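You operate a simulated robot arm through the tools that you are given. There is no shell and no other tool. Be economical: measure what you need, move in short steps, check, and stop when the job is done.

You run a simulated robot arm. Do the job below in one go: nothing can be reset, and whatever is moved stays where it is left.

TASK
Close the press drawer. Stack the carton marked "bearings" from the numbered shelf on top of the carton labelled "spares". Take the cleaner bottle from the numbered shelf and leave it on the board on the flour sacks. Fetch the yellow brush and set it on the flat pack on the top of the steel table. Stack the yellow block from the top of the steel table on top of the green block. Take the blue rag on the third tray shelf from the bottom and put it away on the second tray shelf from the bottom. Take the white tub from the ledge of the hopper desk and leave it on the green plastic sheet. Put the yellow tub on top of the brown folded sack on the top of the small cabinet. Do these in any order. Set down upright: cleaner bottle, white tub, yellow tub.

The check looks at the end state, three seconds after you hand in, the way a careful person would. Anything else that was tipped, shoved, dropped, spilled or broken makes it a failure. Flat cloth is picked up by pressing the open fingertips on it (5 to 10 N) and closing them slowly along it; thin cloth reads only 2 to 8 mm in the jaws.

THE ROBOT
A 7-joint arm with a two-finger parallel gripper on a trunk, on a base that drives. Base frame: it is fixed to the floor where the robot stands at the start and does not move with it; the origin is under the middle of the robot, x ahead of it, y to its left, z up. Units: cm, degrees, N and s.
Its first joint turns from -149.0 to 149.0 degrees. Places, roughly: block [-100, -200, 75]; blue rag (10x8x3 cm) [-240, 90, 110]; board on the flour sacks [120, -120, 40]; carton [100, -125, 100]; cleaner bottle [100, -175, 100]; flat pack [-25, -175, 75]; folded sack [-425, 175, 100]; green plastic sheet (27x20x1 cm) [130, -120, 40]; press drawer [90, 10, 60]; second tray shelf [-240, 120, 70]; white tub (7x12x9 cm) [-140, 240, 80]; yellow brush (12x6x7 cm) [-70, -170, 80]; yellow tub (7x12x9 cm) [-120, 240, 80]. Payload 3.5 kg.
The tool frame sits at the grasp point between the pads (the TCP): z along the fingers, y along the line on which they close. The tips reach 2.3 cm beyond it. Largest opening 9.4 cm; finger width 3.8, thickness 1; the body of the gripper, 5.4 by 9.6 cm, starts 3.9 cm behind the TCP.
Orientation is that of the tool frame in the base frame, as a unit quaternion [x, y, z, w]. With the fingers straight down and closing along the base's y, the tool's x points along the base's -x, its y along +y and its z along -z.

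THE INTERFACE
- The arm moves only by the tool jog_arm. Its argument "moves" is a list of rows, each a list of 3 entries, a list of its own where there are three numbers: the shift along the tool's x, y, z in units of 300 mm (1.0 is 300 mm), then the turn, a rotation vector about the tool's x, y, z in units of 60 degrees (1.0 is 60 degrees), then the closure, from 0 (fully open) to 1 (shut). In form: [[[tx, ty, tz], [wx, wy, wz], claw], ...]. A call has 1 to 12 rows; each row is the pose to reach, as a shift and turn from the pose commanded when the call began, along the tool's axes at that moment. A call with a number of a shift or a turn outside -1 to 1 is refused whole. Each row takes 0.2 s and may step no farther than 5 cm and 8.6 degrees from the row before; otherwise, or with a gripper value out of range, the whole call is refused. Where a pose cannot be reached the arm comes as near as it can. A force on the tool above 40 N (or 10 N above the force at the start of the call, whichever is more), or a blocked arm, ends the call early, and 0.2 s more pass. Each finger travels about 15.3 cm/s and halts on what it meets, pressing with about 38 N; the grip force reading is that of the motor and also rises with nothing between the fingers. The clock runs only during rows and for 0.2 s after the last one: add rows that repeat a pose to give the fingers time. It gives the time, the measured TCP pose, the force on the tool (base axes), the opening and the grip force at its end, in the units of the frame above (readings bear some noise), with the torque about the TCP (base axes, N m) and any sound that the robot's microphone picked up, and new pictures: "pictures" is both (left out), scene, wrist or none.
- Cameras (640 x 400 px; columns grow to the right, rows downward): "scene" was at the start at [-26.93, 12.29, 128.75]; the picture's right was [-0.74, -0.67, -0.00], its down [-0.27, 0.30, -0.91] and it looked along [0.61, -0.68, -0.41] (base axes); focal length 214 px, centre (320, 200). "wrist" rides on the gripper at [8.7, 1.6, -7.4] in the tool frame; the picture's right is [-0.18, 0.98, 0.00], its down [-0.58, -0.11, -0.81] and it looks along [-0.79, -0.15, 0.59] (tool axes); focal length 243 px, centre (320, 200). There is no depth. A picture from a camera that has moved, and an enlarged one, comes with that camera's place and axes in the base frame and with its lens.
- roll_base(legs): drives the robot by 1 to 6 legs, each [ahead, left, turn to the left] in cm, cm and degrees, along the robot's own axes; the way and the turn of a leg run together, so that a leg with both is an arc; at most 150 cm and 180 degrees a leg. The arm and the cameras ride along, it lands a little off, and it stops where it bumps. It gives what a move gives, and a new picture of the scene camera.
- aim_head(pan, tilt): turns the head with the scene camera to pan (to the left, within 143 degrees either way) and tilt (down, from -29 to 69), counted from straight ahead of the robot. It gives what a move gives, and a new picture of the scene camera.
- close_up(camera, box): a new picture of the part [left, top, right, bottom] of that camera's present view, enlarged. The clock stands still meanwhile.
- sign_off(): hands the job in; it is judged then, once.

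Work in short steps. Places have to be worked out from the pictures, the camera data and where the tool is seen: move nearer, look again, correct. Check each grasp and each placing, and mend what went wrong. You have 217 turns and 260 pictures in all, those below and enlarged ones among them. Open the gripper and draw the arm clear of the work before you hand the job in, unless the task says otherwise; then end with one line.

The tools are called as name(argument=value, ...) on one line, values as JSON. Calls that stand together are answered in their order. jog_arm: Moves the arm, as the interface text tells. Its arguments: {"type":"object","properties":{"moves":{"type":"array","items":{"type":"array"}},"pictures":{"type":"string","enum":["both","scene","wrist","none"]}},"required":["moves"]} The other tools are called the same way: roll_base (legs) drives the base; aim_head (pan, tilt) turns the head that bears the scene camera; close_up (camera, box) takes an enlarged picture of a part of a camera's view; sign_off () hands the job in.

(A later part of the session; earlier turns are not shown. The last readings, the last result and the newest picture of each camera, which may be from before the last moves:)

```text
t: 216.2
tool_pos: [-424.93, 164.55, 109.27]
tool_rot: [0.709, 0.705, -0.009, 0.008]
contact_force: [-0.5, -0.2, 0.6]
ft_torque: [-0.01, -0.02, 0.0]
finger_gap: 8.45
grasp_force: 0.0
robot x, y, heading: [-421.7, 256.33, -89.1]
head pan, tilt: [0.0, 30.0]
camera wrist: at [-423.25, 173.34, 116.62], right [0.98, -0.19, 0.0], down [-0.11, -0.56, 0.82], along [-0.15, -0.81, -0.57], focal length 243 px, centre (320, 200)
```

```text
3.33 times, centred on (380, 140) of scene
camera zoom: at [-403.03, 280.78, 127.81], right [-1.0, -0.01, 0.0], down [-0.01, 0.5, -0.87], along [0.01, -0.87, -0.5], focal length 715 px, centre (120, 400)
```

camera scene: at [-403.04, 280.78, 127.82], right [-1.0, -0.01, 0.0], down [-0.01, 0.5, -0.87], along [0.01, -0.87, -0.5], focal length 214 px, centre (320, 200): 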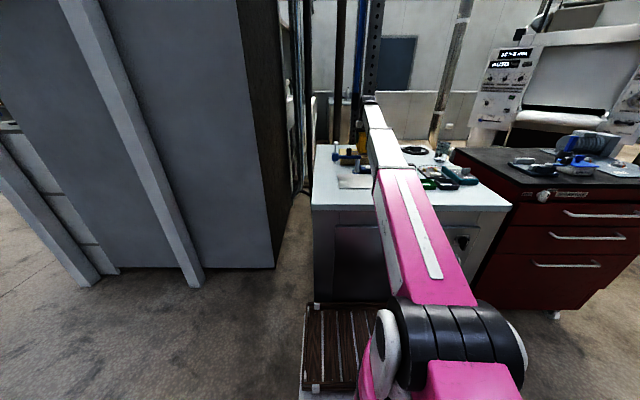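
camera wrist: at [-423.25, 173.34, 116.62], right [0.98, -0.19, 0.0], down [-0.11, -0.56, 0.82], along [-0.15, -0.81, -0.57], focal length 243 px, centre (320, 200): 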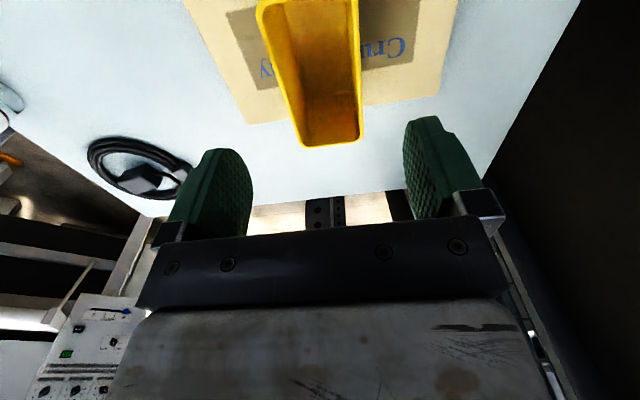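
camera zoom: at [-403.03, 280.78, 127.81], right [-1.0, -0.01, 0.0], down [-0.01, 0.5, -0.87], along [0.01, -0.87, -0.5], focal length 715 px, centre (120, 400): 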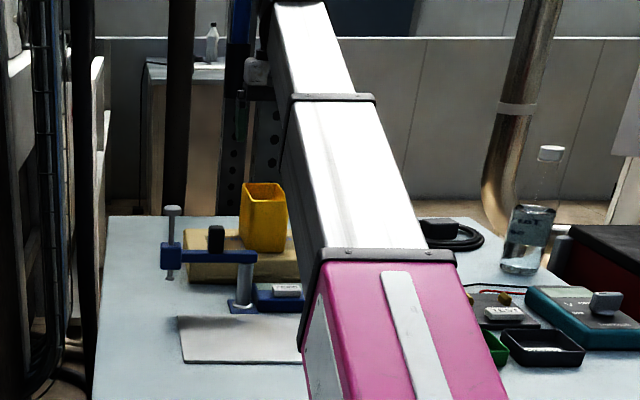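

Yellow tub stands on the sack. Retrace the route: back up, left, turn right 132°.

roll_base(legs=[[-44, 0, 0], [0, 92, 0], [0, 0, -132.7]])

```text
t: 228.8
tool_pos: [-396.65, 362.01, 109.19]
tool_rot: [0.939, -0.344, -0.01, -0.005]
contact_force: [0.5, 0.2, -0.3]
ft_torque: [0.03, -0.02, -0.02]
finger_gap: 8.44
grasp_force: 0.0
robot x, y, heading: [-328.32, 300.48, 140.7]
head pan, tilt: [0.0, 30.0]
camera scene: at [-321.95, 270.77, 127.81], right [0.63, 0.77, 0.0], down [0.39, -0.32, -0.87], along [-0.67, 0.55, -0.5], focal length 214 px, centre (320, 200)
```

scene: 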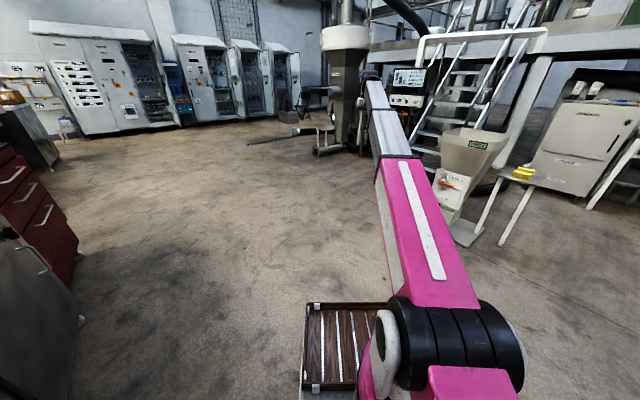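

Straighten to heading 138° and get onto the gap line.

roll_base(legs=[[0, 0, -2.7], [0, -11.4, 0], [-80, 0, 0]])

```text
t: 234.3
tool_pos: [-325.72, 319.24, 109.2]
tool_rot: [0.931, -0.366, -0.011, -0.005]
contact_force: [0.2, 0.5, 0.0]
ft_torque: [0.01, -0.01, -0.01]
finger_gap: 8.47
grasp_force: 0.0
robot x, y, heading: [-260.65, 254.75, 137.9]
head pan, tilt: [0.0, 30.0]
camera scene: at [-255.54, 224.6, 127.81], right [0.67, 0.74, 0.0], down [0.37, -0.33, -0.87], along [-0.64, 0.58, -0.5], focal length 214 px, centre (320, 200)
```

scene: 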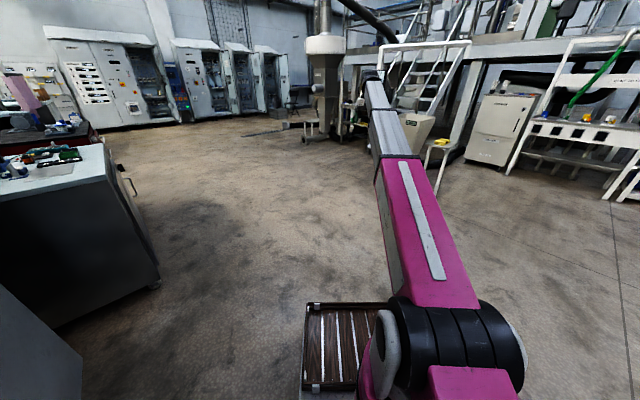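

On the line. Back through the gap 180 cm.

roll_base(legs=[[-100, 0, 0], [-80, 0, 0]])

```text
t: 243.4
tool_pos: [-192.38, 199.12, 109.21]
tool_rot: [0.926, -0.377, -0.011, -0.005]
contact_force: [-0.2, -0.3, 0.2]
ft_torque: [0.0, -0.01, -0.01]
finger_gap: 8.47
grasp_force: 0.1
robot x, y, heading: [-129.46, 132.79, 136.5]
head pan, tilt: [0.0, 30.0]
camera scene: at [-124.6, 102.73, 127.81], right [0.69, 0.73, 0.0], down [0.36, -0.34, -0.87], along [-0.63, 0.6, -0.5], focal length 214 px, centre (320, 200)
```

scene: 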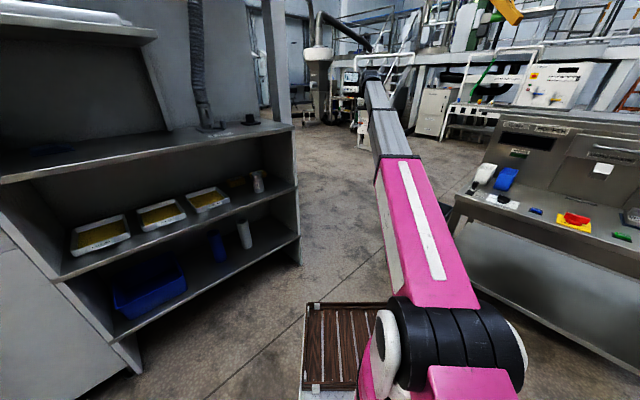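

Back in front. Back off 50 cm more and turn to face the tray shelf (−x).

roll_base(legs=[[-50, 8, 0], [0, 0, 43.5]])

aim_head(pan=0, tilt=22)

close_up(camera="scene", box=[180, 40, 460, 240])

```text
t: 248.4
tool_pos: [-189.88, 96.03, 109.15]
tool_rot: [1.0, -0.003, -0.012, -0.001]
contact_force: [0.2, -0.1, -1.1]
ft_torque: [0.01, 0.0, 0.0]
finger_gap: 8.47
grasp_force: 0.0
robot x, y, heading: [-97.94, 92.2, -179.4]
head pan, tilt: [0.0, 30.0]
camera scene: at [-73.98, 73.89, 127.81], right [-0.01, 1.0, 0.0], down [0.5, 0.01, -0.87], along [-0.87, -0.01, -0.5], focal length 214 px, centre (320, 200)
```

scene: 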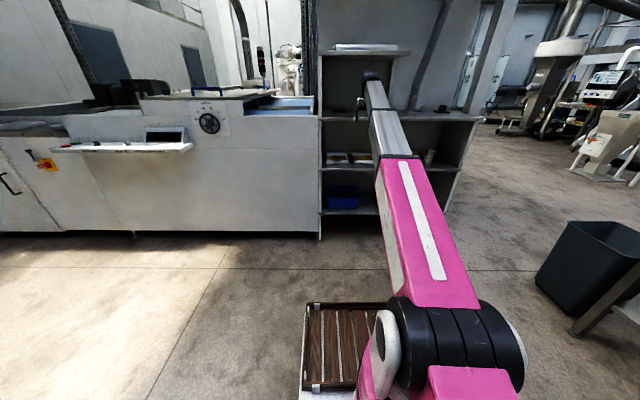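

```text
t: 249.1
tool_pos: [-189.93, 95.97, 109.19]
tool_rot: [1.0, -0.002, -0.013, -0.002]
contact_force: [-0.1, 0.6, -0.5]
ft_torque: [0.02, -0.04, -0.01]
finger_gap: 8.43
grasp_force: 0.0
robot x, y, heading: [-98.01, 92.23, -179.5]
head pan, tilt: [0.0, 22.0]
camera scene: at [-74.22, 73.88, 129.09], right [-0.01, 1.0, 0.0], down [0.38, 0.0, -0.93], along [-0.93, -0.01, -0.38], focal length 214 px, centre (320, 200)
```

scene: 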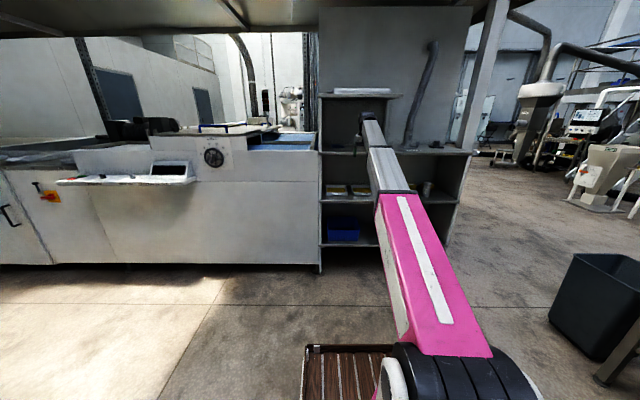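

```text
2.00 times, centred on (320, 140) of scene
camera zoom: at [-74.22, 73.88, 129.09], right [-0.01, 1.0, 0.0], down [0.38, 0.0, -0.93], along [-0.93, -0.01, -0.38], focal length 429 px, centre (320, 320)
```

zoom: 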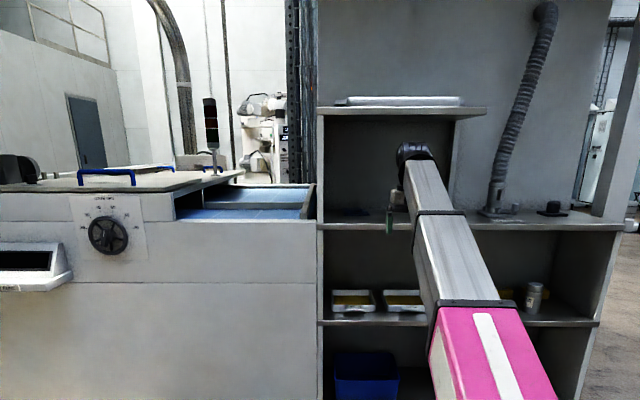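

Facing the shelf; cavity spans y≈76–119. Drive ahead 18 cm and look with the wrist camera.

roll_base(legs=[[18, 0, -0.5]])

close_up(camera="wrist", box=[0, 0, 640, 400])

```text
t: 250.6
tool_pos: [-208.02, 96.69, 109.25]
tool_rot: [1.0, -0.006, -0.011, -0.001]
contact_force: [0.3, 0.4, 0.0]
ft_torque: [0.02, -0.01, 0.01]
finger_gap: 8.46
grasp_force: 0.1
robot x, y, heading: [-116.32, 92.33, -179.9]
head pan, tilt: [0.0, 22.0]
camera scene: at [-92.62, 73.57, 129.1], right [0.0, 1.0, 0.0], down [0.37, 0.0, -0.93], along [-0.93, 0.0, -0.37], focal length 214 px, centre (320, 200)
```

scene: 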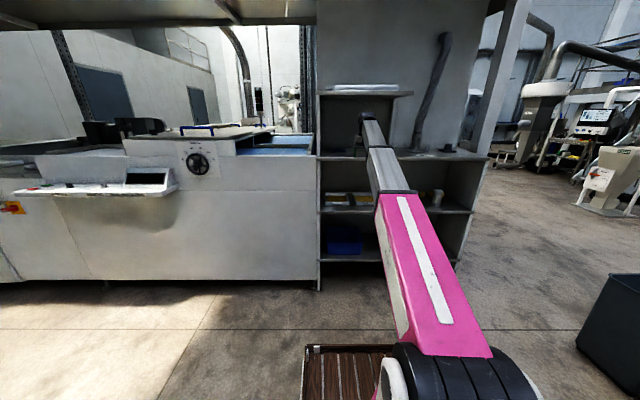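

```text
1.00 times, centred on (320, 200) of wrist (not enlarged: the box is as wide or as high as the picture)
camera zoom: at [-199.32, 94.84, 116.56], right [-0.2, -0.98, 0.0], down [-0.56, 0.12, 0.82], along [-0.8, 0.16, -0.57], focal length 243 px, centre (320, 200)
```

zoom: 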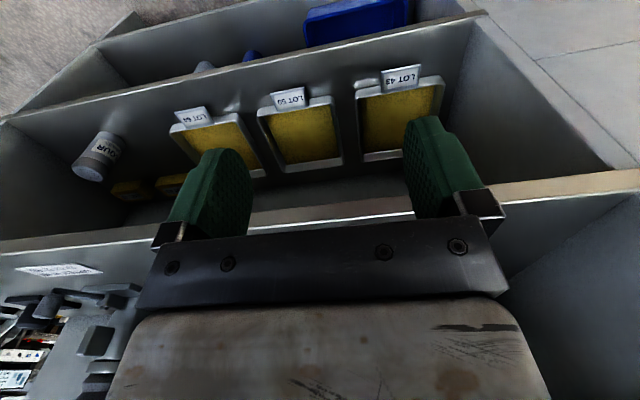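

Trays on the second shelf leave a free patch around (−231,146) between LOT 64 and the jar. Zoom the scene camera on the rag.

close_up(camera="scene", box=[310, 80, 430, 165])

```text
4.71 times, centred on (370, 122) of scene
camera zoom: at [-92.62, 73.57, 129.1], right [0.0, 1.0, 0.0], down [0.37, 0.0, -0.93], along [-0.93, 0.0, -0.37], focal length 1009 px, centre (85, 565)
```

zoom: 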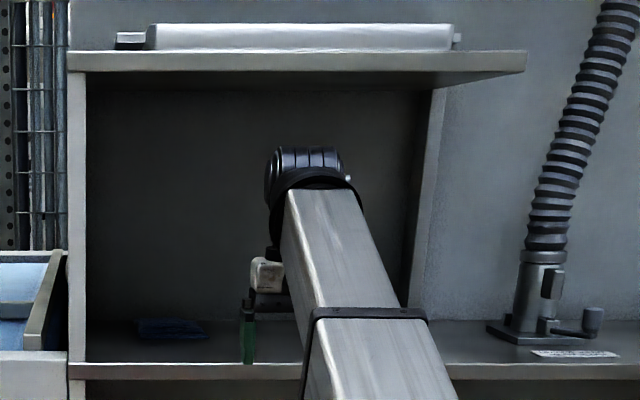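

Rag: x −245…−236, y 81–91 on shelf z≈106; underside above ≈139. Raise 2.5 cm, then drive ahead 32 cm into the cavity.

jog_arm(moves=[[[0, 0, -0.05], [0, 0, 0], 0.3], [[0, 0, -0.1], [0, 0, 0], 0.3]], pictures="none")

roll_base(legs=[[32, 0, 0]])

close_up(camera="wrist", box=[0, 0, 640, 400])

```text
t: 251.2
tool_pos: [-208.0, 96.73, 112.19]
tool_rot: [1.0, -0.007, -0.012, -0.001]
contact_force: [0.2, 0.6, 0.4]
ft_torque: [-0.01, -0.02, 0.0]
finger_gap: 6.57
grasp_force: 0.3
robot x, y, heading: [-116.1, 92.21, -180.1]
head pan, tilt: [0.0, 22.0]
```

```text
t: 253.3
tool_pos: [-240.44, 95.94, 112.09]
tool_rot: [1.0, -0.005, -0.012, -0.001]
contact_force: [0.0, 0.9, -0.4]
ft_torque: [-0.01, -0.02, 0.01]
finger_gap: 6.57
grasp_force: 0.1
robot x, y, heading: [-148.66, 92.58, -179.5]
head pan, tilt: [0.0, 22.0]
camera scene: at [-124.86, 73.57, 129.1], right [-0.01, 1.0, 0.0], down [0.37, 0.0, -0.93], along [-0.93, -0.01, -0.37], focal length 214 px, centre (320, 200)
```

scene: 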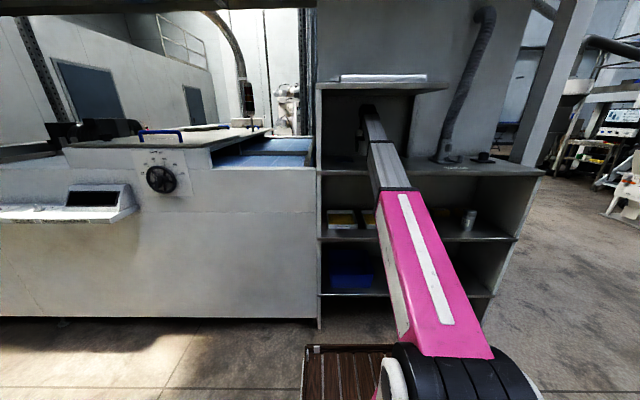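

```text
1.00 times, centred on (320, 200) of wrist (not enlarged: the box is as wide or as high as the picture)
camera zoom: at [-231.57, 94.28, 119.52], right [-0.19, -0.98, 0.0], down [-0.56, 0.11, 0.82], along [-0.81, 0.16, -0.57], focal length 243 px, centre (320, 200)
```

zoom: 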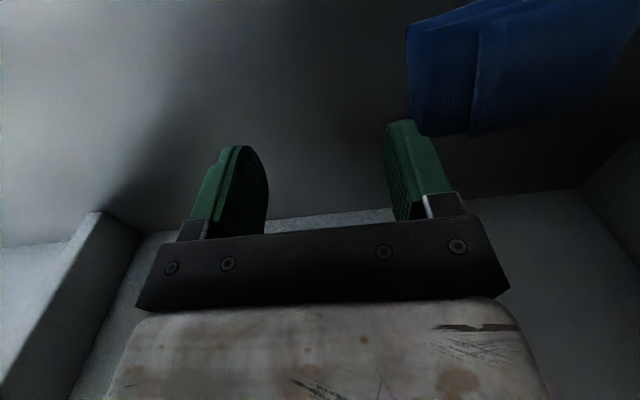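

The rag is visible: x −243…−236, y 81–91, with a fold. Shift over it (−9.9 y) and lower slightly.

jog_arm(moves=[[[0.01, 0.12, 0], [0, 0, 0], 0.3], [[0.02, 0.24, 0], [0, 0, 0], 0.3], [[0.023, 0.33, 0], [0, 0, 0], 0.3], [[0.023, 0.33, 0.04], [0, 0, 0], 0.3]], pictures="wrist")

```text
t: 254.3
tool_pos: [-239.66, 85.94, 110.79]
tool_rot: [1.0, -0.006, -0.013, -0.001]
contact_force: [0.0, 1.0, 0.3]
ft_torque: [-0.03, 0.03, 0.01]
finger_gap: 6.6
grasp_force: 0.0
robot x, y, heading: [-148.5, 91.91, -179.4]
head pan, tilt: [0.0, 22.0]
camera wrist: at [-230.93, 84.18, 118.17], right [-0.19, -0.98, 0.0], down [-0.56, 0.11, 0.82], along [-0.81, 0.16, -0.57], focal length 243 px, centre (320, 200)
```

wrist: 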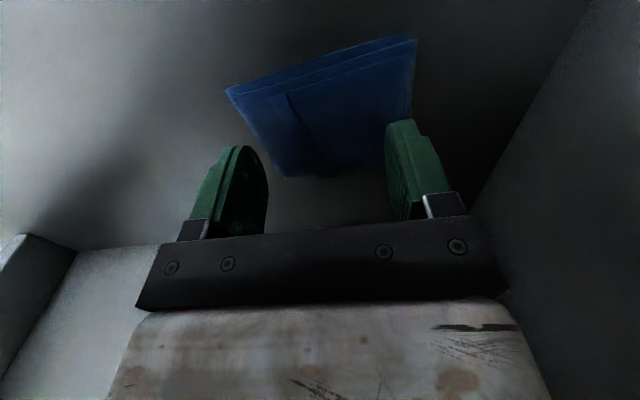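

Rag is centered beneath the fingers. Lower in millimetre steps to feel it.

jog_arm(moves=[[[0, 0, 0.01], [0, 0, 0], 0.3], [[0, 0, 0.02], [0, 0, 0], 0.3], [[0, 0, 0.03], [0, 0, 0], 0.3], [[0, 0, 0.04], [0, 0, 0], 0.3]], pictures="none")

```text
t: 255.3
tool_pos: [-239.89, 86.02, 109.81]
tool_rot: [1.0, -0.004, -0.011, -0.001]
contact_force: [0.4, 0.2, 0.5]
ft_torque: [-0.02, 0.02, 0.04]
finger_gap: 6.58
grasp_force: 0.1
robot x, y, heading: [-148.31, 92.5, -179.7]
head pan, tilt: [0.0, 22.0]
```

jog_arm(moves=[[[0, 0, 0.01], [0, 0, 0], 0.3], [[0, 0, 0.02], [0, 0, 0], 0.3], [[0, 0, 0.027], [0, 0, 0], 0.3]], pictures="none")

```text
t: 256.2
tool_pos: [-239.92, 86.02, 109.39]
tool_rot: [1.0, -0.004, -0.013, 0.0]
contact_force: [3.5, -0.6, 12.9]
ft_torque: [-0.09, -0.31, 0.03]
finger_gap: 6.6
grasp_force: 0.0
robot x, y, heading: [-148.72, 92.25, -179.6]
head pan, tilt: [0.0, 22.0]
stopped in row 3: the force on the tool passed its limit at 43 N (the readings are from after the stop); the commanded pose is now the measured one
```

Contact: 12.9 N. Ease 1 mm and close slowly along the cloth.

jog_arm(moves=[[[0, 0, -0.003], [0, 0, 0], 0.3], [[0, 0, -0.003], [0, 0, 0], 0.37], [[0, 0, -0.003], [0, 0, 0], 0.44], [[0, 0, -0.003], [0, 0, 0], 0.51], [[0, 0, -0.003], [0, 0, 0], 0.58], [[0, 0, -0.003], [0, 0, 0], 0.65], [[0, 0, -0.003], [0, 0, 0], 0.72], [[0, 0, -0.003], [0, 0, 0], 0.79], [[0, 0, -0.003], [0, 0, 0], 0.86], [[0, 0, -0.003], [0, 0, 0], 0.93], [[0, 0, -0.003], [0, 0, 0], 1.0], [[0, 0, -0.003], [0, 0, 0], 1.0]], pictures="wrist")

```text
t: 258.8
tool_pos: [-240.1, 86.03, 109.46]
tool_rot: [1.0, -0.005, -0.013, -0.002]
contact_force: [1.3, -0.7, 8.5]
ft_torque: [0.01, -0.19, 0.01]
finger_gap: 0.0
grasp_force: 38.1
robot x, y, heading: [-148.19, 92.24, -179.4]
head pan, tilt: [0.0, 22.0]
camera wrist: at [-231.15, 84.27, 116.75], right [-0.19, -0.98, 0.0], down [-0.56, 0.11, 0.82], along [-0.81, 0.16, -0.57], focal length 243 px, centre (320, 200)
```

wrist: 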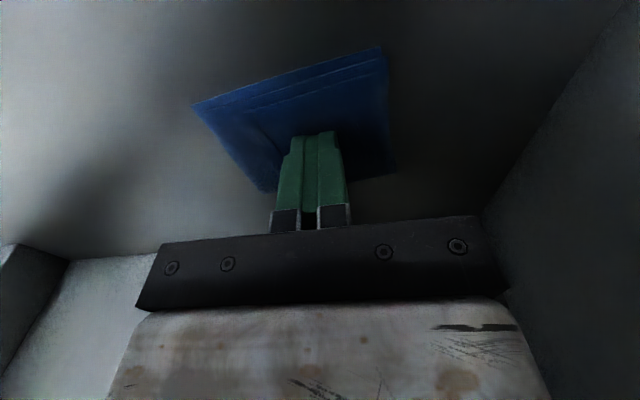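

The fingers slid over it. Reopen wider, press again at 5–10 N, and close slower.

jog_arm(moves=[[[0, 0, -0.04], [0, 0, 0], 0.9], [[0, 0, -0.04], [0, 0, 0], 0.4], [[0, 0, -0.04], [0, 0, 0], 0.15], [[0, 0, -0.04], [0, 0, 0], 0.15], [[0, 0, -0.02], [0, 0, 0], 0.15], [[0, 0, -0.008], [0, 0, 0], 0.15], [[0, 0, 0], [0, 0, 0], 0.15]], pictures="wrist")

```text
t: 260.4
tool_pos: [-239.99, 85.96, 109.4]
tool_rot: [1.0, -0.005, -0.014, -0.001]
contact_force: [1.2, -0.2, 7.6]
ft_torque: [0.32, -0.12, 0.05]
finger_gap: 8.01
grasp_force: 0.1
robot x, y, heading: [-148.42, 91.94, -179.6]
head pan, tilt: [0.0, 22.0]
camera wrist: at [-231.08, 84.29, 116.73], right [-0.19, -0.98, 0.0], down [-0.56, 0.11, 0.82], along [-0.81, 0.16, -0.57], focal length 243 px, centre (320, 200)
```

wrist: 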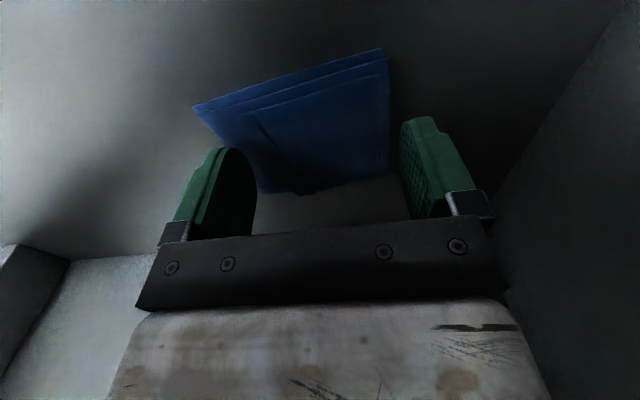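

At this width the right finger is off the rag's edge. Re-centre at y≈87 with a 5 cm opening and press again.

jog_arm(moves=[[[0, 0, -0.04], [0, 0, 0], 0.3], [[0.015, -0.033, -0.04], [0, 0, 0], 0.46], [[0.015, -0.033, -0.04], [0, 0, 0], 0.46], [[0.015, -0.033, -0.02], [0, 0, 0], 0.46], [[0.015, -0.033, -0.008], [0, 0, 0], 0.46], [[0.015, -0.033, 0.0], [0, 0, 0], 0.46]], pictures="wrist")

```text
t: 261.8
tool_pos: [-239.4, 87.05, 109.44]
tool_rot: [1.0, -0.005, -0.014, 0.0]
contact_force: [0.1, -0.3, 13.7]
ft_torque: [-0.07, -0.26, -0.02]
finger_gap: 5.1
grasp_force: 0.0
robot x, y, heading: [-148.84, 92.24, -179.5]
head pan, tilt: [0.0, 22.0]
camera wrist: at [-230.64, 85.25, 116.73], right [-0.19, -0.98, 0.0], down [-0.56, 0.11, 0.82], along [-0.81, 0.16, -0.57], focal length 243 px, centre (320, 200)
```

wrist: 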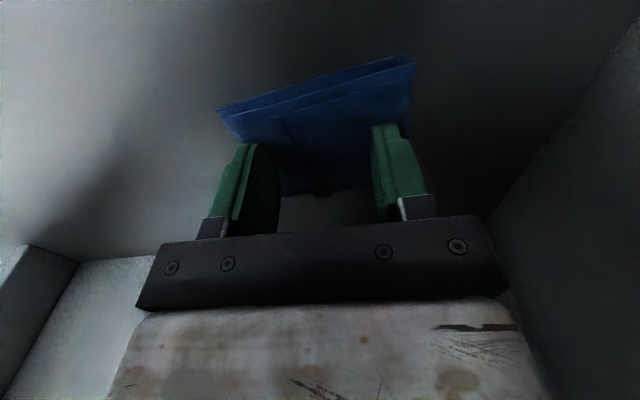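

Both tips on the cloth at 13.7 N; ease a touch and close slowly (first half).

jog_arm(moves=[[[0, 0, -0.0015], [0, 0, 0], 0.46], [[0, 0, -0.0015], [0, 0, 0], 0.48], [[0, 0, -0.0015], [0, 0, 0], 0.5], [[0, 0, -0.0015], [0, 0, 0], 0.52], [[0, 0, -0.0015], [0, 0, 0], 0.54], [[0, 0, -0.0015], [0, 0, 0], 0.56], [[0, 0, -0.0015], [0, 0, 0], 0.58], [[0, 0, -0.0015], [0, 0, 0], 0.6], [[0, 0, -0.0015], [0, 0, 0], 0.62], [[0, 0, -0.0015], [0, 0, 0], 0.64], [[0, 0, -0.0015], [0, 0, 0], 0.66], [[0, 0, -0.0015], [0, 0, 0], 0.68]], pictures="wrist")

```text
t: 264.4
tool_pos: [-239.51, 86.99, 109.36]
tool_rot: [1.0, -0.005, -0.015, 0.0]
contact_force: [-0.1, -2.5, 15.9]
ft_torque: [-0.03, -0.28, -0.03]
finger_gap: 3.54
grasp_force: 6.2
robot x, y, heading: [-148.57, 92.09, -179.6]
head pan, tilt: [0.0, 22.0]
camera wrist: at [-230.67, 85.26, 116.73], right [-0.19, -0.98, 0.0], down [-0.56, 0.11, 0.82], along [-0.81, 0.16, -0.57], focal length 243 px, centre (320, 200)
```

wrist: 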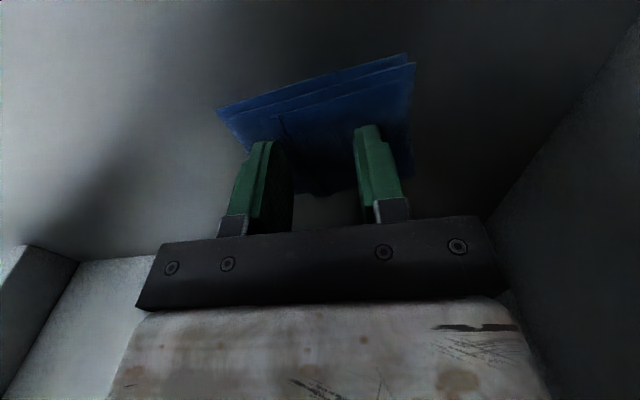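

The gap lags the command (friction on cloth). Continue closing slowly.

jog_arm(moves=[[[0, 0, 0.0], [0, 0, 0], 0.7], [[0, 0, 0], [0, 0, 0], 0.72], [[0, 0, 0], [0, 0, 0], 0.74], [[0, 0, 0], [0, 0, 0], 0.76], [[0, 0, 0], [0, 0, 0], 0.79], [[0, 0, 0], [0, 0, 0], 0.82], [[0, 0, 0], [0, 0, 0], 0.85], [[0, 0, 0], [0, 0, 0], 0.88], [[0, 0, 0], [0, 0, 0], 0.91], [[0, 0, 0], [0, 0, 0], 0.94], [[0, 0, 0], [0, 0, 0], 0.97], [[0, 0, 0], [0, 0, 0], 1.0]], pictures="wrist")

```text
t: 267.0
tool_pos: [-239.46, 86.96, 109.38]
tool_rot: [1.0, -0.004, -0.014, -0.001]
contact_force: [1.6, -1.0, 17.3]
ft_torque: [-0.04, -0.35, -0.01]
finger_gap: 0.0
grasp_force: 37.8
robot x, y, heading: [-148.43, 91.69, -179.7]
head pan, tilt: [0.0, 22.0]
camera wrist: at [-230.66, 85.28, 116.72], right [-0.19, -0.98, 0.0], down [-0.56, 0.11, 0.82], along [-0.81, 0.16, -0.57], focal length 243 px, centre (320, 200)
```

wrist: 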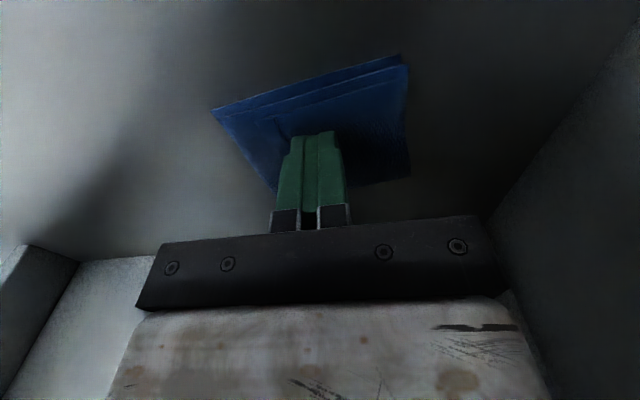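

Still slipped; the pressing force (17 N) was above the 5–10 N range. Retry with a lighter press.

jog_arm(moves=[[[0, 0, -0.04], [0, 0, 0], 0.9], [[0, 0, -0.04], [0, 0, 0], 0.6], [[0, 0, -0.04], [0, 0, 0], 0.4], [[0, 0, -0.04], [0, 0, 0], 0.4], [[0, 0, -0.02], [0, 0, 0], 0.4], [[0, 0, -0.01], [0, 0, 0], 0.4], [[0, 0, -0.005], [0, 0, 0], 0.4]], pictures="none")

```text
t: 268.6
tool_pos: [-239.53, 86.92, 109.6]
tool_rot: [1.0, -0.005, -0.015, -0.001]
contact_force: [0.7, -0.5, 0.3]
ft_torque: [0.03, 0.0, -0.03]
finger_gap: 5.62
grasp_force: 0.0
robot x, y, heading: [-148.61, 91.94, -179.3]
head pan, tilt: [0.0, 22.0]
```

jog_arm(moves=[[[0, 0, 0.0015], [0, 0, 0], 0.4], [[0, 0, 0.0025], [0, 0, 0], 0.4]], pictures="none")

```text
t: 269.2
tool_pos: [-239.49, 87.03, 109.52]
tool_rot: [1.0, -0.005, -0.014, -0.002]
contact_force: [0.4, -0.1, 0.9]
ft_torque: [-0.01, 0.03, 0.02]
finger_gap: 5.63
grasp_force: 0.0
robot x, y, heading: [-148.85, 92.16, -179.5]
head pan, tilt: [0.0, 22.0]
```

jog_arm(moves=[[[0, 0, 0.001], [0, 0, 0], 0.4], [[0, 0, 0.0015], [0, 0, 0], 0.4]], pictures="none")

```text
t: 269.8
tool_pos: [-239.6, 87.0, 109.55]
tool_rot: [1.0, -0.005, -0.014, 0.0]
contact_force: [-1.3, 0.6, 9.8]
ft_torque: [-0.07, -0.13, 0.0]
finger_gap: 5.64
grasp_force: 0.6
robot x, y, heading: [-148.75, 92.21, -180.0]
head pan, tilt: [0.0, 22.0]
```

9.8 N. Ease 0.15 mm and close slowly.

jog_arm(moves=[[[0, 0, -0.0005], [0, 0, 0], 0.42], [[0, 0, -0.0005], [0, 0, 0], 0.44], [[0, 0, -0.0005], [0, 0, 0], 0.46], [[0, 0, -0.0005], [0, 0, 0], 0.48], [[0, 0, -0.0005], [0, 0, 0], 0.5], [[0, 0, -0.0005], [0, 0, 0], 0.52], [[0, 0, -0.0005], [0, 0, 0], 0.54], [[0, 0, -0.0005], [0, 0, 0], 0.56], [[0, 0, -0.0005], [0, 0, 0], 0.58], [[0, 0, -0.0005], [0, 0, 0], 0.6], [[0, 0, -0.0005], [0, 0, 0], 0.62], [[0, 0, -0.0005], [0, 0, 0], 0.64]], pictures="none")

```text
t: 272.4
tool_pos: [-239.54, 87.05, 109.32]
tool_rot: [1.0, -0.004, -0.015, -0.001]
contact_force: [0.6, -1.5, 19.2]
ft_torque: [-0.07, -0.34, -0.02]
finger_gap: 4.02
grasp_force: 6.9
robot x, y, heading: [-148.45, 92.5, -180.0]
head pan, tilt: [0.0, 22.0]
```

Force crept up to 19 N; ease 1 mm while continuing.

jog_arm(moves=[[[0, 0, -0.003], [0, 0, 0], 0.64], [[0, 0, -0.003], [0, 0, 0], 0.65], [[0, 0, -0.003], [0, 0, 0], 0.66]], pictures="none")

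```text
t: 273.2
tool_pos: [-239.59, 86.91, 109.45]
tool_rot: [1.0, -0.005, -0.013, -0.001]
contact_force: [1.1, -1.4, 7.6]
ft_torque: [-0.05, -0.15, -0.02]
finger_gap: 3.44
grasp_force: 3.1
robot x, y, heading: [-148.68, 92.38, -179.2]
head pan, tilt: [0.0, 22.0]
```

7.6 N now — in range. Continue the slow closing.

jog_arm(moves=[[[0, 0, 0], [0, 0, 0], 0.68], [[0, 0, 0], [0, 0, 0], 0.7], [[0, 0, 0], [0, 0, 0], 0.72], [[0, 0, 0], [0, 0, 0], 0.74], [[0, 0, 0], [0, 0, 0], 0.76], [[0, 0, 0], [0, 0, 0], 0.78]], pictures="wrist")

```text
t: 274.6
tool_pos: [-239.6, 87.04, 109.5]
tool_rot: [1.0, -0.005, -0.014, -0.001]
contact_force: [1.0, -1.0, 2.2]
ft_torque: [-0.05, -0.07, -0.05]
finger_gap: 2.15
grasp_force: 1.2
robot x, y, heading: [-148.7, 92.37, -179.5]
head pan, tilt: [0.0, 22.0]
camera wrist: at [-230.69, 85.25, 116.77], right [-0.19, -0.98, 0.0], down [-0.56, 0.11, 0.82], along [-0.81, 0.16, -0.57], focal length 243 px, centre (320, 200)
```

wrist: 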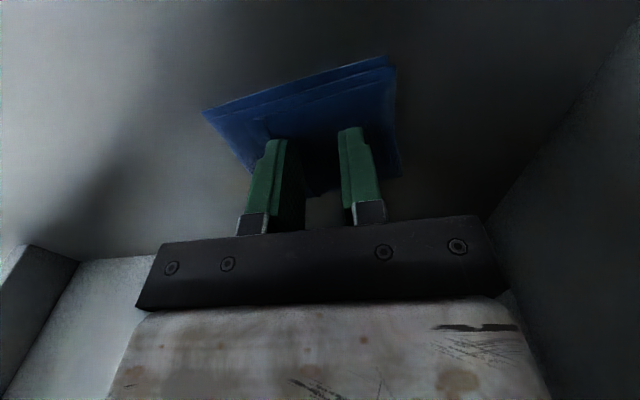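

Lost pressure again (2 N). I'll reopen to ~4 cm and redo it with tighter force control and slower closing.

jog_arm(moves=[[[0, 0, -0.02], [0, 0, 0], 0.78], [[0, 0, -0.02], [0, 0, 0], 0.5], [[0, 0, -0.02], [0, 0, 0], 0.5], [[0, 0, -0.01], [0, 0, 0], 0.5], [[0, 0, -0.003], [0, 0, 0], 0.5], [[0, 0, 0.001], [0, 0, 0], 0.5], [[0, 0, 0.001], [0, 0, 0], 0.5], [[0, 0, 0.001], [0, 0, 0], 0.5]], pictures="none")

```text
t: 276.4
tool_pos: [-239.55, 86.98, 109.44]
tool_rot: [1.0, -0.004, -0.013, -0.001]
contact_force: [0.1, 0.5, 1.2]
ft_torque: [-0.01, 0.0, 0.01]
finger_gap: 4.66
grasp_force: 0.1
robot x, y, heading: [-148.71, 92.53, -179.4]
head pan, tilt: [0.0, 22.0]
```

jog_arm(moves=[[[0, 0, 0.001], [0, 0, 0], 0.5], [[0, 0, 0.002], [0, 0, 0], 0.5], [[0, 0, 0.002], [0, 0, 0], 0.5]], pictures="none")

```text
t: 277.2
tool_pos: [-239.56, 87.02, 109.44]
tool_rot: [1.0, -0.005, -0.014, -0.001]
contact_force: [0.3, -1.5, 3.1]
ft_torque: [-0.05, -0.06, -0.03]
finger_gap: 4.74
grasp_force: 0.4
robot x, y, heading: [-148.41, 92.45, -179.5]
head pan, tilt: [0.0, 22.0]
```

jog_arm(moves=[[[0, 0, 0.0013], [0, 0, 0], 0.5], [[0, 0, 0.0013], [0, 0, 0], 0.51], [[0, 0, 0.0013], [0, 0, 0], 0.52], [[0, 0, 0.0013], [0, 0, 0], 0.53], [[0, 0, 0.0013], [0, 0, 0], 0.54]], pictures="none")

```text
t: 278.4
tool_pos: [-239.48, 86.95, 109.46]
tool_rot: [1.0, -0.004, -0.013, -0.001]
contact_force: [-2.1, -0.4, 14.2]
ft_torque: [-0.04, -0.18, -0.01]
finger_gap: 4.66
grasp_force: 3.5
robot x, y, heading: [-148.65, 92.15, -179.5]
head pan, tilt: [0.0, 22.0]
```

jog_arm(moves=[[[0, 0, -0.0006], [0, 0, 0], 0.55], [[0, 0, -0.0006], [0, 0, 0], 0.56], [[0, 0, -0.0006], [0, 0, 0], 0.57], [[0, 0, -0.0006], [0, 0, 0], 0.58], [[0, 0, -0.0006], [0, 0, 0], 0.59], [[0, 0, -0.0006], [0, 0, 0], 0.6]], pictures="none")

```text
t: 279.8
tool_pos: [-239.56, 87.05, 109.35]
tool_rot: [1.0, -0.005, -0.014, -0.001]
contact_force: [1.2, -1.0, 12.3]
ft_torque: [-0.06, -0.26, 0.01]
finger_gap: 4.18
grasp_force: 5.0
robot x, y, heading: [-148.38, 92.32, -179.6]
head pan, tilt: [0.0, 22.0]
```

jog_arm(moves=[[[0, 0, -0.0008], [0, 0, 0], 0.61], [[0, 0, -0.0008], [0, 0, 0], 0.62], [[0, 0, -0.0008], [0, 0, 0], 0.63], [[0, 0, -0.0008], [0, 0, 0], 0.64], [[0, 0, -0.0008], [0, 0, 0], 0.65], [[0, 0, -0.0008], [0, 0, 0], 0.66], [[0, 0, -0.0008], [0, 0, 0], 0.67], [[0, 0, -0.0008], [0, 0, 0], 0.68]], pictures="wrist")

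```text
t: 281.6
tool_pos: [-239.57, 87.07, 109.41]
tool_rot: [1.0, -0.004, -0.014, -0.001]
contact_force: [-0.1, -0.3, 11.2]
ft_torque: [-0.02, -0.22, -0.04]
finger_gap: 3.39
grasp_force: 4.4
robot x, y, heading: [-148.81, 92.24, -179.7]
head pan, tilt: [0.0, 22.0]
camera wrist: at [-230.67, 85.34, 116.74], right [-0.19, -0.98, 0.0], down [-0.56, 0.11, 0.82], along [-0.81, 0.16, -0.57], focal length 243 px, centre (320, 200)
```

wrist: 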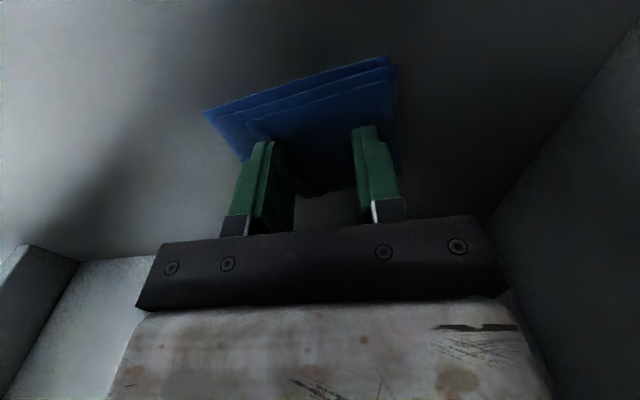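

jog_arm(moves=[[[0, 0, -0.0004], [0, 0, 0], 0.69], [[0, 0, -0.0004], [0, 0, 0], 0.7], [[0, 0, -0.0004], [0, 0, 0], 0.71], [[0, 0, -0.0004], [0, 0, 0], 0.72], [[0, 0, -0.0004], [0, 0, 0], 0.73], [[0, 0, -0.0004], [0, 0, 0], 0.74], [[0, 0, -0.0004], [0, 0, 0], 0.75], [[0, 0, -0.0004], [0, 0, 0], 0.76], [[0, 0, -0.0004], [0, 0, 0], 0.77], [[0, 0, -0.0004], [0, 0, 0], 0.78]], pictures="none")

```text
t: 283.8
tool_pos: [-239.55, 87.07, 109.47]
tool_rot: [1.0, -0.004, -0.014, -0.001]
contact_force: [0.5, 0.5, 8.0]
ft_torque: [-0.01, -0.13, 0.02]
finger_gap: 2.37
grasp_force: 2.9
robot x, y, heading: [-148.7, 92.24, -179.6]
head pan, tilt: [0.0, 22.0]
```

8.0 N, gap 2.37. Keep closing slowly.

jog_arm(moves=[[[0, 0, 0.0001], [0, 0, 0], 0.79], [[0, 0, 0.0001], [0, 0, 0], 0.8], [[0, 0, 0.0002], [0, 0, 0], 0.81], [[0, 0, 0.0002], [0, 0, 0], 0.82], [[0, 0, 0.0002], [0, 0, 0], 0.83], [[0, 0, 0.0003], [0, 0, 0], 0.84], [[0, 0, 0.0003], [0, 0, 0], 0.85], [[0, 0, 0.0003], [0, 0, 0], 0.86], [[0, 0, 0.0004], [0, 0, 0], 0.87], [[0, 0, 0.0004], [0, 0, 0], 0.88]], pictures="none")

```text
t: 286.0
tool_pos: [-239.52, 87.2, 109.47]
tool_rot: [1.0, -0.005, -0.014, -0.002]
contact_force: [-0.9, 0.1, 9.1]
ft_torque: [-0.03, -0.18, 0.0]
finger_gap: 1.44
grasp_force: 3.6
robot x, y, heading: [-148.49, 92.07, -179.4]
head pan, tilt: [0.0, 22.0]
```

jog_arm(moves=[[[0, 0, 0], [0, 0, 0], 0.89], [[0, 0, 0], [0, 0, 0], 0.9], [[0, 0, 0], [0, 0, 0], 0.91], [[0, 0, 0], [0, 0, 0], 0.92], [[0, 0, 0], [0, 0, 0], 0.93], [[0, 0, 0], [0, 0, 0], 0.94], [[0, 0, 0], [0, 0, 0], 0.95], [[0, 0, 0], [0, 0, 0], 0.96], [[0, 0, 0], [0, 0, 0], 0.97], [[0, 0, 0], [0, 0, 0], 0.98], [[0, 0, 0], [0, 0, 0], 0.99], [[0, 0, 0], [0, 0, 0], 1.0]], pictures="wrist")

```text
t: 288.6
tool_pos: [-239.54, 87.06, 109.38]
tool_rot: [1.0, -0.004, -0.014, -0.001]
contact_force: [1.5, -0.2, 8.2]
ft_torque: [-0.03, -0.21, -0.02]
finger_gap: 0.0
grasp_force: 38.3
robot x, y, heading: [-148.58, 92.4, -179.6]
head pan, tilt: [0.0, 22.0]
camera wrist: at [-230.63, 85.29, 116.75], right [-0.19, -0.98, 0.0], down [-0.56, 0.11, 0.82], along [-0.81, 0.16, -0.57], focal length 243 px, centre (320, 200)
```

wrist: 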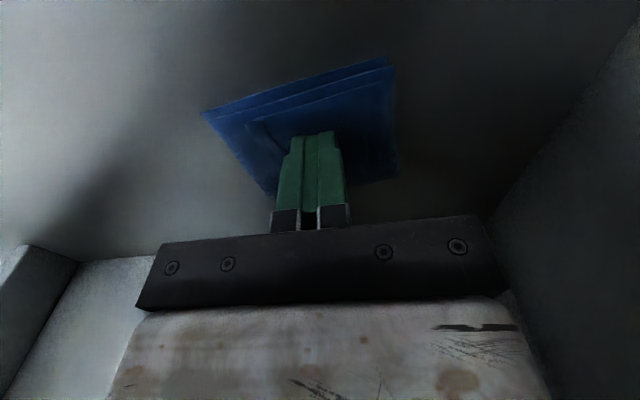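

The tips met it at z≈107, i.e. ~3 cm of folded thickness, so it's better gripped from its sides: it's ~7.5 cm along x. Raise and yaw 90° to close along x.

jog_arm(moves=[[[0, 0, -0.06], [0, 0, 0], 0.8], [[0, 0, -0.11], [0, 0, -0.13], 0.4], [[0, 0, -0.11], [0, 0, -0.27], 0], [[0, 0, -0.11], [0, 0, -0.41], 0], [[0, 0, -0.11], [0, 0, -0.55], 0], [[0, 0, -0.11], [0, 0, -0.69], 0], [[0, 0, -0.11], [0, 0, -0.83], 0], [[0, 0, -0.11], [0, 0, -0.97], 0]], pictures="none")

jog_arm(moves=[[[0, 0, 0], [0, 0, -0.13], 0], [[0, 0, 0], [0, 0, -0.27], 0], [[0, 0, 0], [0, 0, -0.41], 0], [[0, 0, 0], [0, 0, -0.52], 0]], pictures="wrist")

```text
t: 290.4
tool_pos: [-239.49, 87.01, 112.66]
tool_rot: [0.875, 0.484, -0.012, -0.008]
contact_force: [0.1, 0.3, -0.1]
ft_torque: [-0.01, 0.0, -0.01]
finger_gap: 9.44
grasp_force: 0.1
robot x, y, heading: [-148.67, 92.28, -179.7]
head pan, tilt: [0.0, 22.0]
```

```text
t: 291.4
tool_pos: [-239.51, 86.95, 112.66]
tool_rot: [0.714, 0.701, -0.009, -0.009]
contact_force: [0.4, -0.1, -0.4]
ft_torque: [-0.03, 0.0, -0.01]
finger_gap: 9.42
grasp_force: 0.0
robot x, y, heading: [-148.68, 92.03, -179.7]
head pan, tilt: [0.0, 22.0]
camera wrist: at [-237.43, 95.56, 120.22], right [0.98, -0.2, -0.03], down [-0.1, -0.58, 0.81], along [-0.18, -0.79, -0.59], focal length 243 px, centre (320, 200)
```

wrist: 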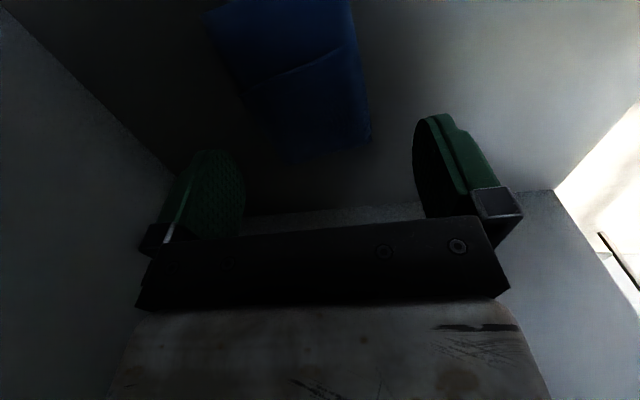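

Rag x −243.8…−236.5; fingers straddle it with a 0.7 cm shift. Lower toward the shelf in small steps.

jog_arm(moves=[[[0.01, -0.023, 0.03], [0, 0, 0], 0], [[0.01, -0.023, 0.07], [0, 0, 0], 0], [[0.01, -0.023, 0.11], [0, 0, 0], 0], [[0.01, -0.023, 0.13], [0, 0, 0], 0]], pictures="wrist")

```text
t: 292.4
tool_pos: [-240.32, 87.37, 108.88]
tool_rot: [0.714, 0.7, -0.01, -0.011]
contact_force: [-0.8, 0.4, 0.2]
ft_torque: [0.01, -0.01, 0.0]
finger_gap: 9.42
grasp_force: 0.1
robot x, y, heading: [-148.32, 92.11, -179.8]
head pan, tilt: [0.0, 22.0]
camera wrist: at [-238.29, 95.91, 116.38], right [0.98, -0.2, -0.03], down [-0.1, -0.58, 0.81], along [-0.18, -0.79, -0.59], focal length 243 px, centre (320, 200)
```

wrist: 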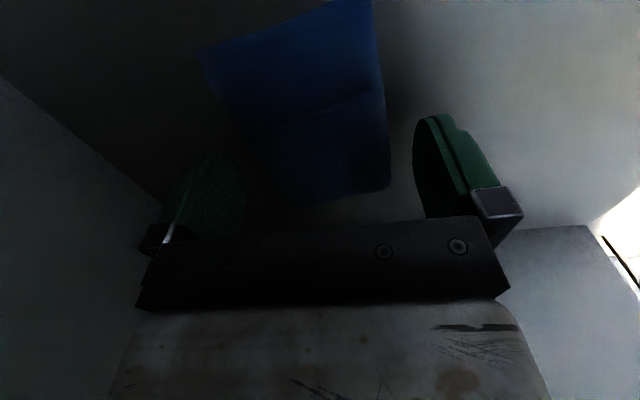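

No contact — the fingers are beside it. Go lower to find the shelf.

jog_arm(moves=[[[0, 0, 0.012], [0, 0, 0], 0], [[0, 0, 0.022], [0, 0, 0], 0], [[0, 0, 0.032], [0, 0, 0], 0], [[0, 0, 0.042], [0, 0, 0], 0]], pictures="none")

```text
t: 293.4
tool_pos: [-240.16, 87.24, 107.63]
tool_rot: [0.714, 0.7, -0.008, -0.011]
contact_force: [-0.6, -0.2, 0.5]
ft_torque: [0.02, -0.03, -0.04]
finger_gap: 9.4
grasp_force: 0.1
robot x, y, heading: [-148.82, 92.11, -179.3]
head pan, tilt: [0.0, 22.0]
```

The rag is indeed thick. Lower 0.5 cm more and close.

jog_arm(moves=[[[0, 0, 0.015], [0, 0, 0], 0], [[0, 0, 0.015], [0, 0, 0], 0.15], [[0, 0, 0.015], [0, 0, 0], 0.3], [[0, 0, 0.015], [0, 0, 0], 0.5], [[0, 0, 0.015], [0, 0, 0], 0.7], [[0, 0, 0.015], [0, 0, 0], 0.85], [[0, 0, 0.015], [0, 0, 0], 1.0], [[0, 0, 0.015], [0, 0, 0], 1.0]], pictures="wrist")

```text
t: 294.2
tool_pos: [-239.79, 87.28, 107.38]
tool_rot: [0.714, 0.7, -0.007, -0.008]
contact_force: [8.2, 1.7, 13.6]
ft_torque: [-0.06, -0.86, 0.12]
finger_gap: 7.58
grasp_force: 11.8
robot x, y, heading: [-148.64, 92.55, -179.6]
head pan, tilt: [0.0, 22.0]
stopped in row 3: the force on the tool passed its limit at 41 N (the readings are from after the stop); the commanded pose is now the measured one
camera wrist: at [-237.86, 95.86, 114.92], right [0.98, -0.2, -0.02], down [-0.1, -0.58, 0.81], along [-0.18, -0.79, -0.59], focal length 243 px, centre (320, 200)
```

wrist: 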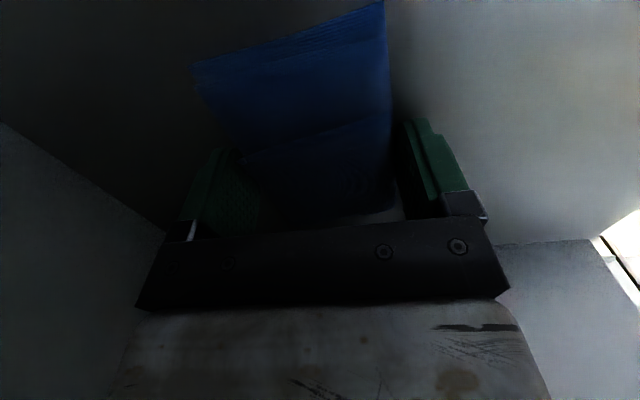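

Touched the shelf. Raise 2 mm and continue closing.

jog_arm(moves=[[[0, 0, -0.012], [0, 0, 0], 0.2], [[0, 0, -0.012], [0, 0, 0], 0.3], [[0, 0, -0.012], [0, 0, 0], 0.4], [[0, 0, -0.012], [0, 0, 0], 0.6], [[0, 0, -0.012], [0, 0, 0], 0.8], [[0, 0, -0.012], [0, 0, 0], 1.0], [[0, 0, -0.012], [0, 0, 0], 1.0]], pictures="wrist")

```text
t: 295.8
tool_pos: [-239.99, 87.11, 107.53]
tool_rot: [0.714, 0.7, -0.007, -0.008]
contact_force: [-0.7, -0.2, 0.8]
ft_torque: [-0.01, 0.04, -0.01]
finger_gap: 7.36
grasp_force: 37.7
robot x, y, heading: [-148.58, 91.93, -179.7]
head pan, tilt: [0.0, 22.0]
camera wrist: at [-238.04, 95.8, 115.15], right [0.98, -0.2, -0.02], down [-0.1, -0.58, 0.81], along [-0.18, -0.79, -0.59], focal length 243 px, centre (320, 200)
```

wrist: 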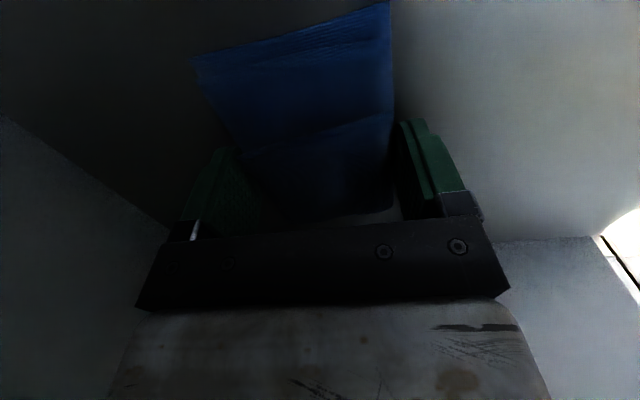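

Gripped at 7.36 cm. Lift 6 cm.

jog_arm(moves=[[[0, 0, -0.07], [0, 0, 0], 1], [[0, 0, -0.15], [0, 0, 0], 1], [[0, 0, -0.19], [0, 0, 0], 1]], pictures="wrist")

```text
t: 296.6
tool_pos: [-239.8, 87.29, 113.39]
tool_rot: [0.714, 0.7, -0.006, -0.008]
contact_force: [-0.7, -0.1, -0.4]
ft_torque: [0.01, -0.03, -0.03]
finger_gap: 7.32
grasp_force: 38.2
robot x, y, heading: [-148.68, 92.45, -179.6]
head pan, tilt: [0.0, 22.0]
camera wrist: at [-237.87, 95.75, 120.89], right [0.98, -0.2, -0.02], down [-0.1, -0.58, 0.81], along [-0.18, -0.79, -0.59], focal length 243 px, centre (320, 200)
```

wrist: 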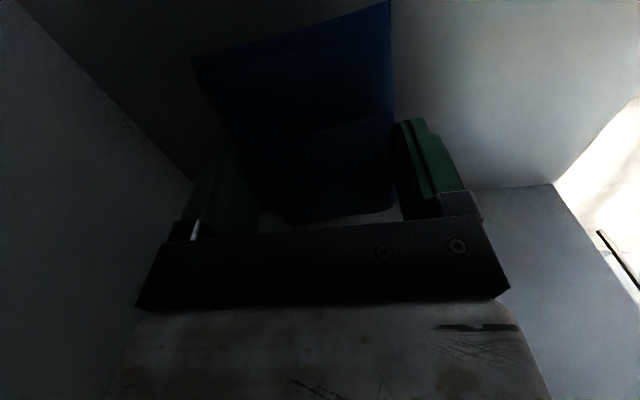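

Rag lifted. Back the base out 40 cm and shift right 55 cm.

roll_base(legs=[[-40, 0, 0], [0, -58, 0]])

```text
t: 302.0
tool_pos: [-199.51, 145.17, 113.37]
tool_rot: [0.715, 0.699, -0.007, -0.008]
contact_force: [-0.5, 0.6, -0.9]
ft_torque: [-0.01, 0.0, -0.02]
finger_gap: 7.14
grasp_force: 38.1
robot x, y, heading: [-107.68, 149.93, -180.0]
head pan, tilt: [0.0, 22.0]
camera scene: at [-84.52, 131.1, 129.1], right [0.0, 1.0, 0.0], down [0.37, 0.0, -0.93], along [-0.93, 0.0, -0.37], focal length 214 px, centre (320, 200)
```

scene: 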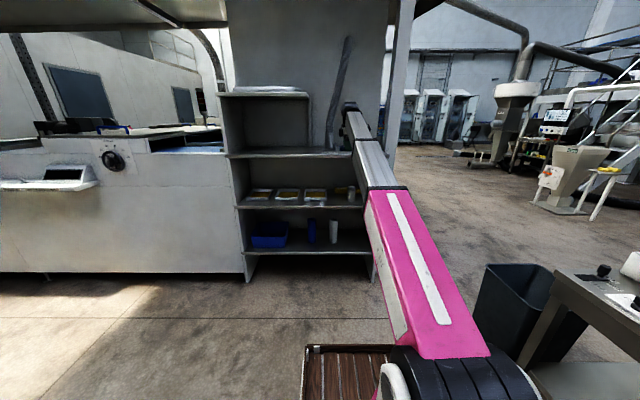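

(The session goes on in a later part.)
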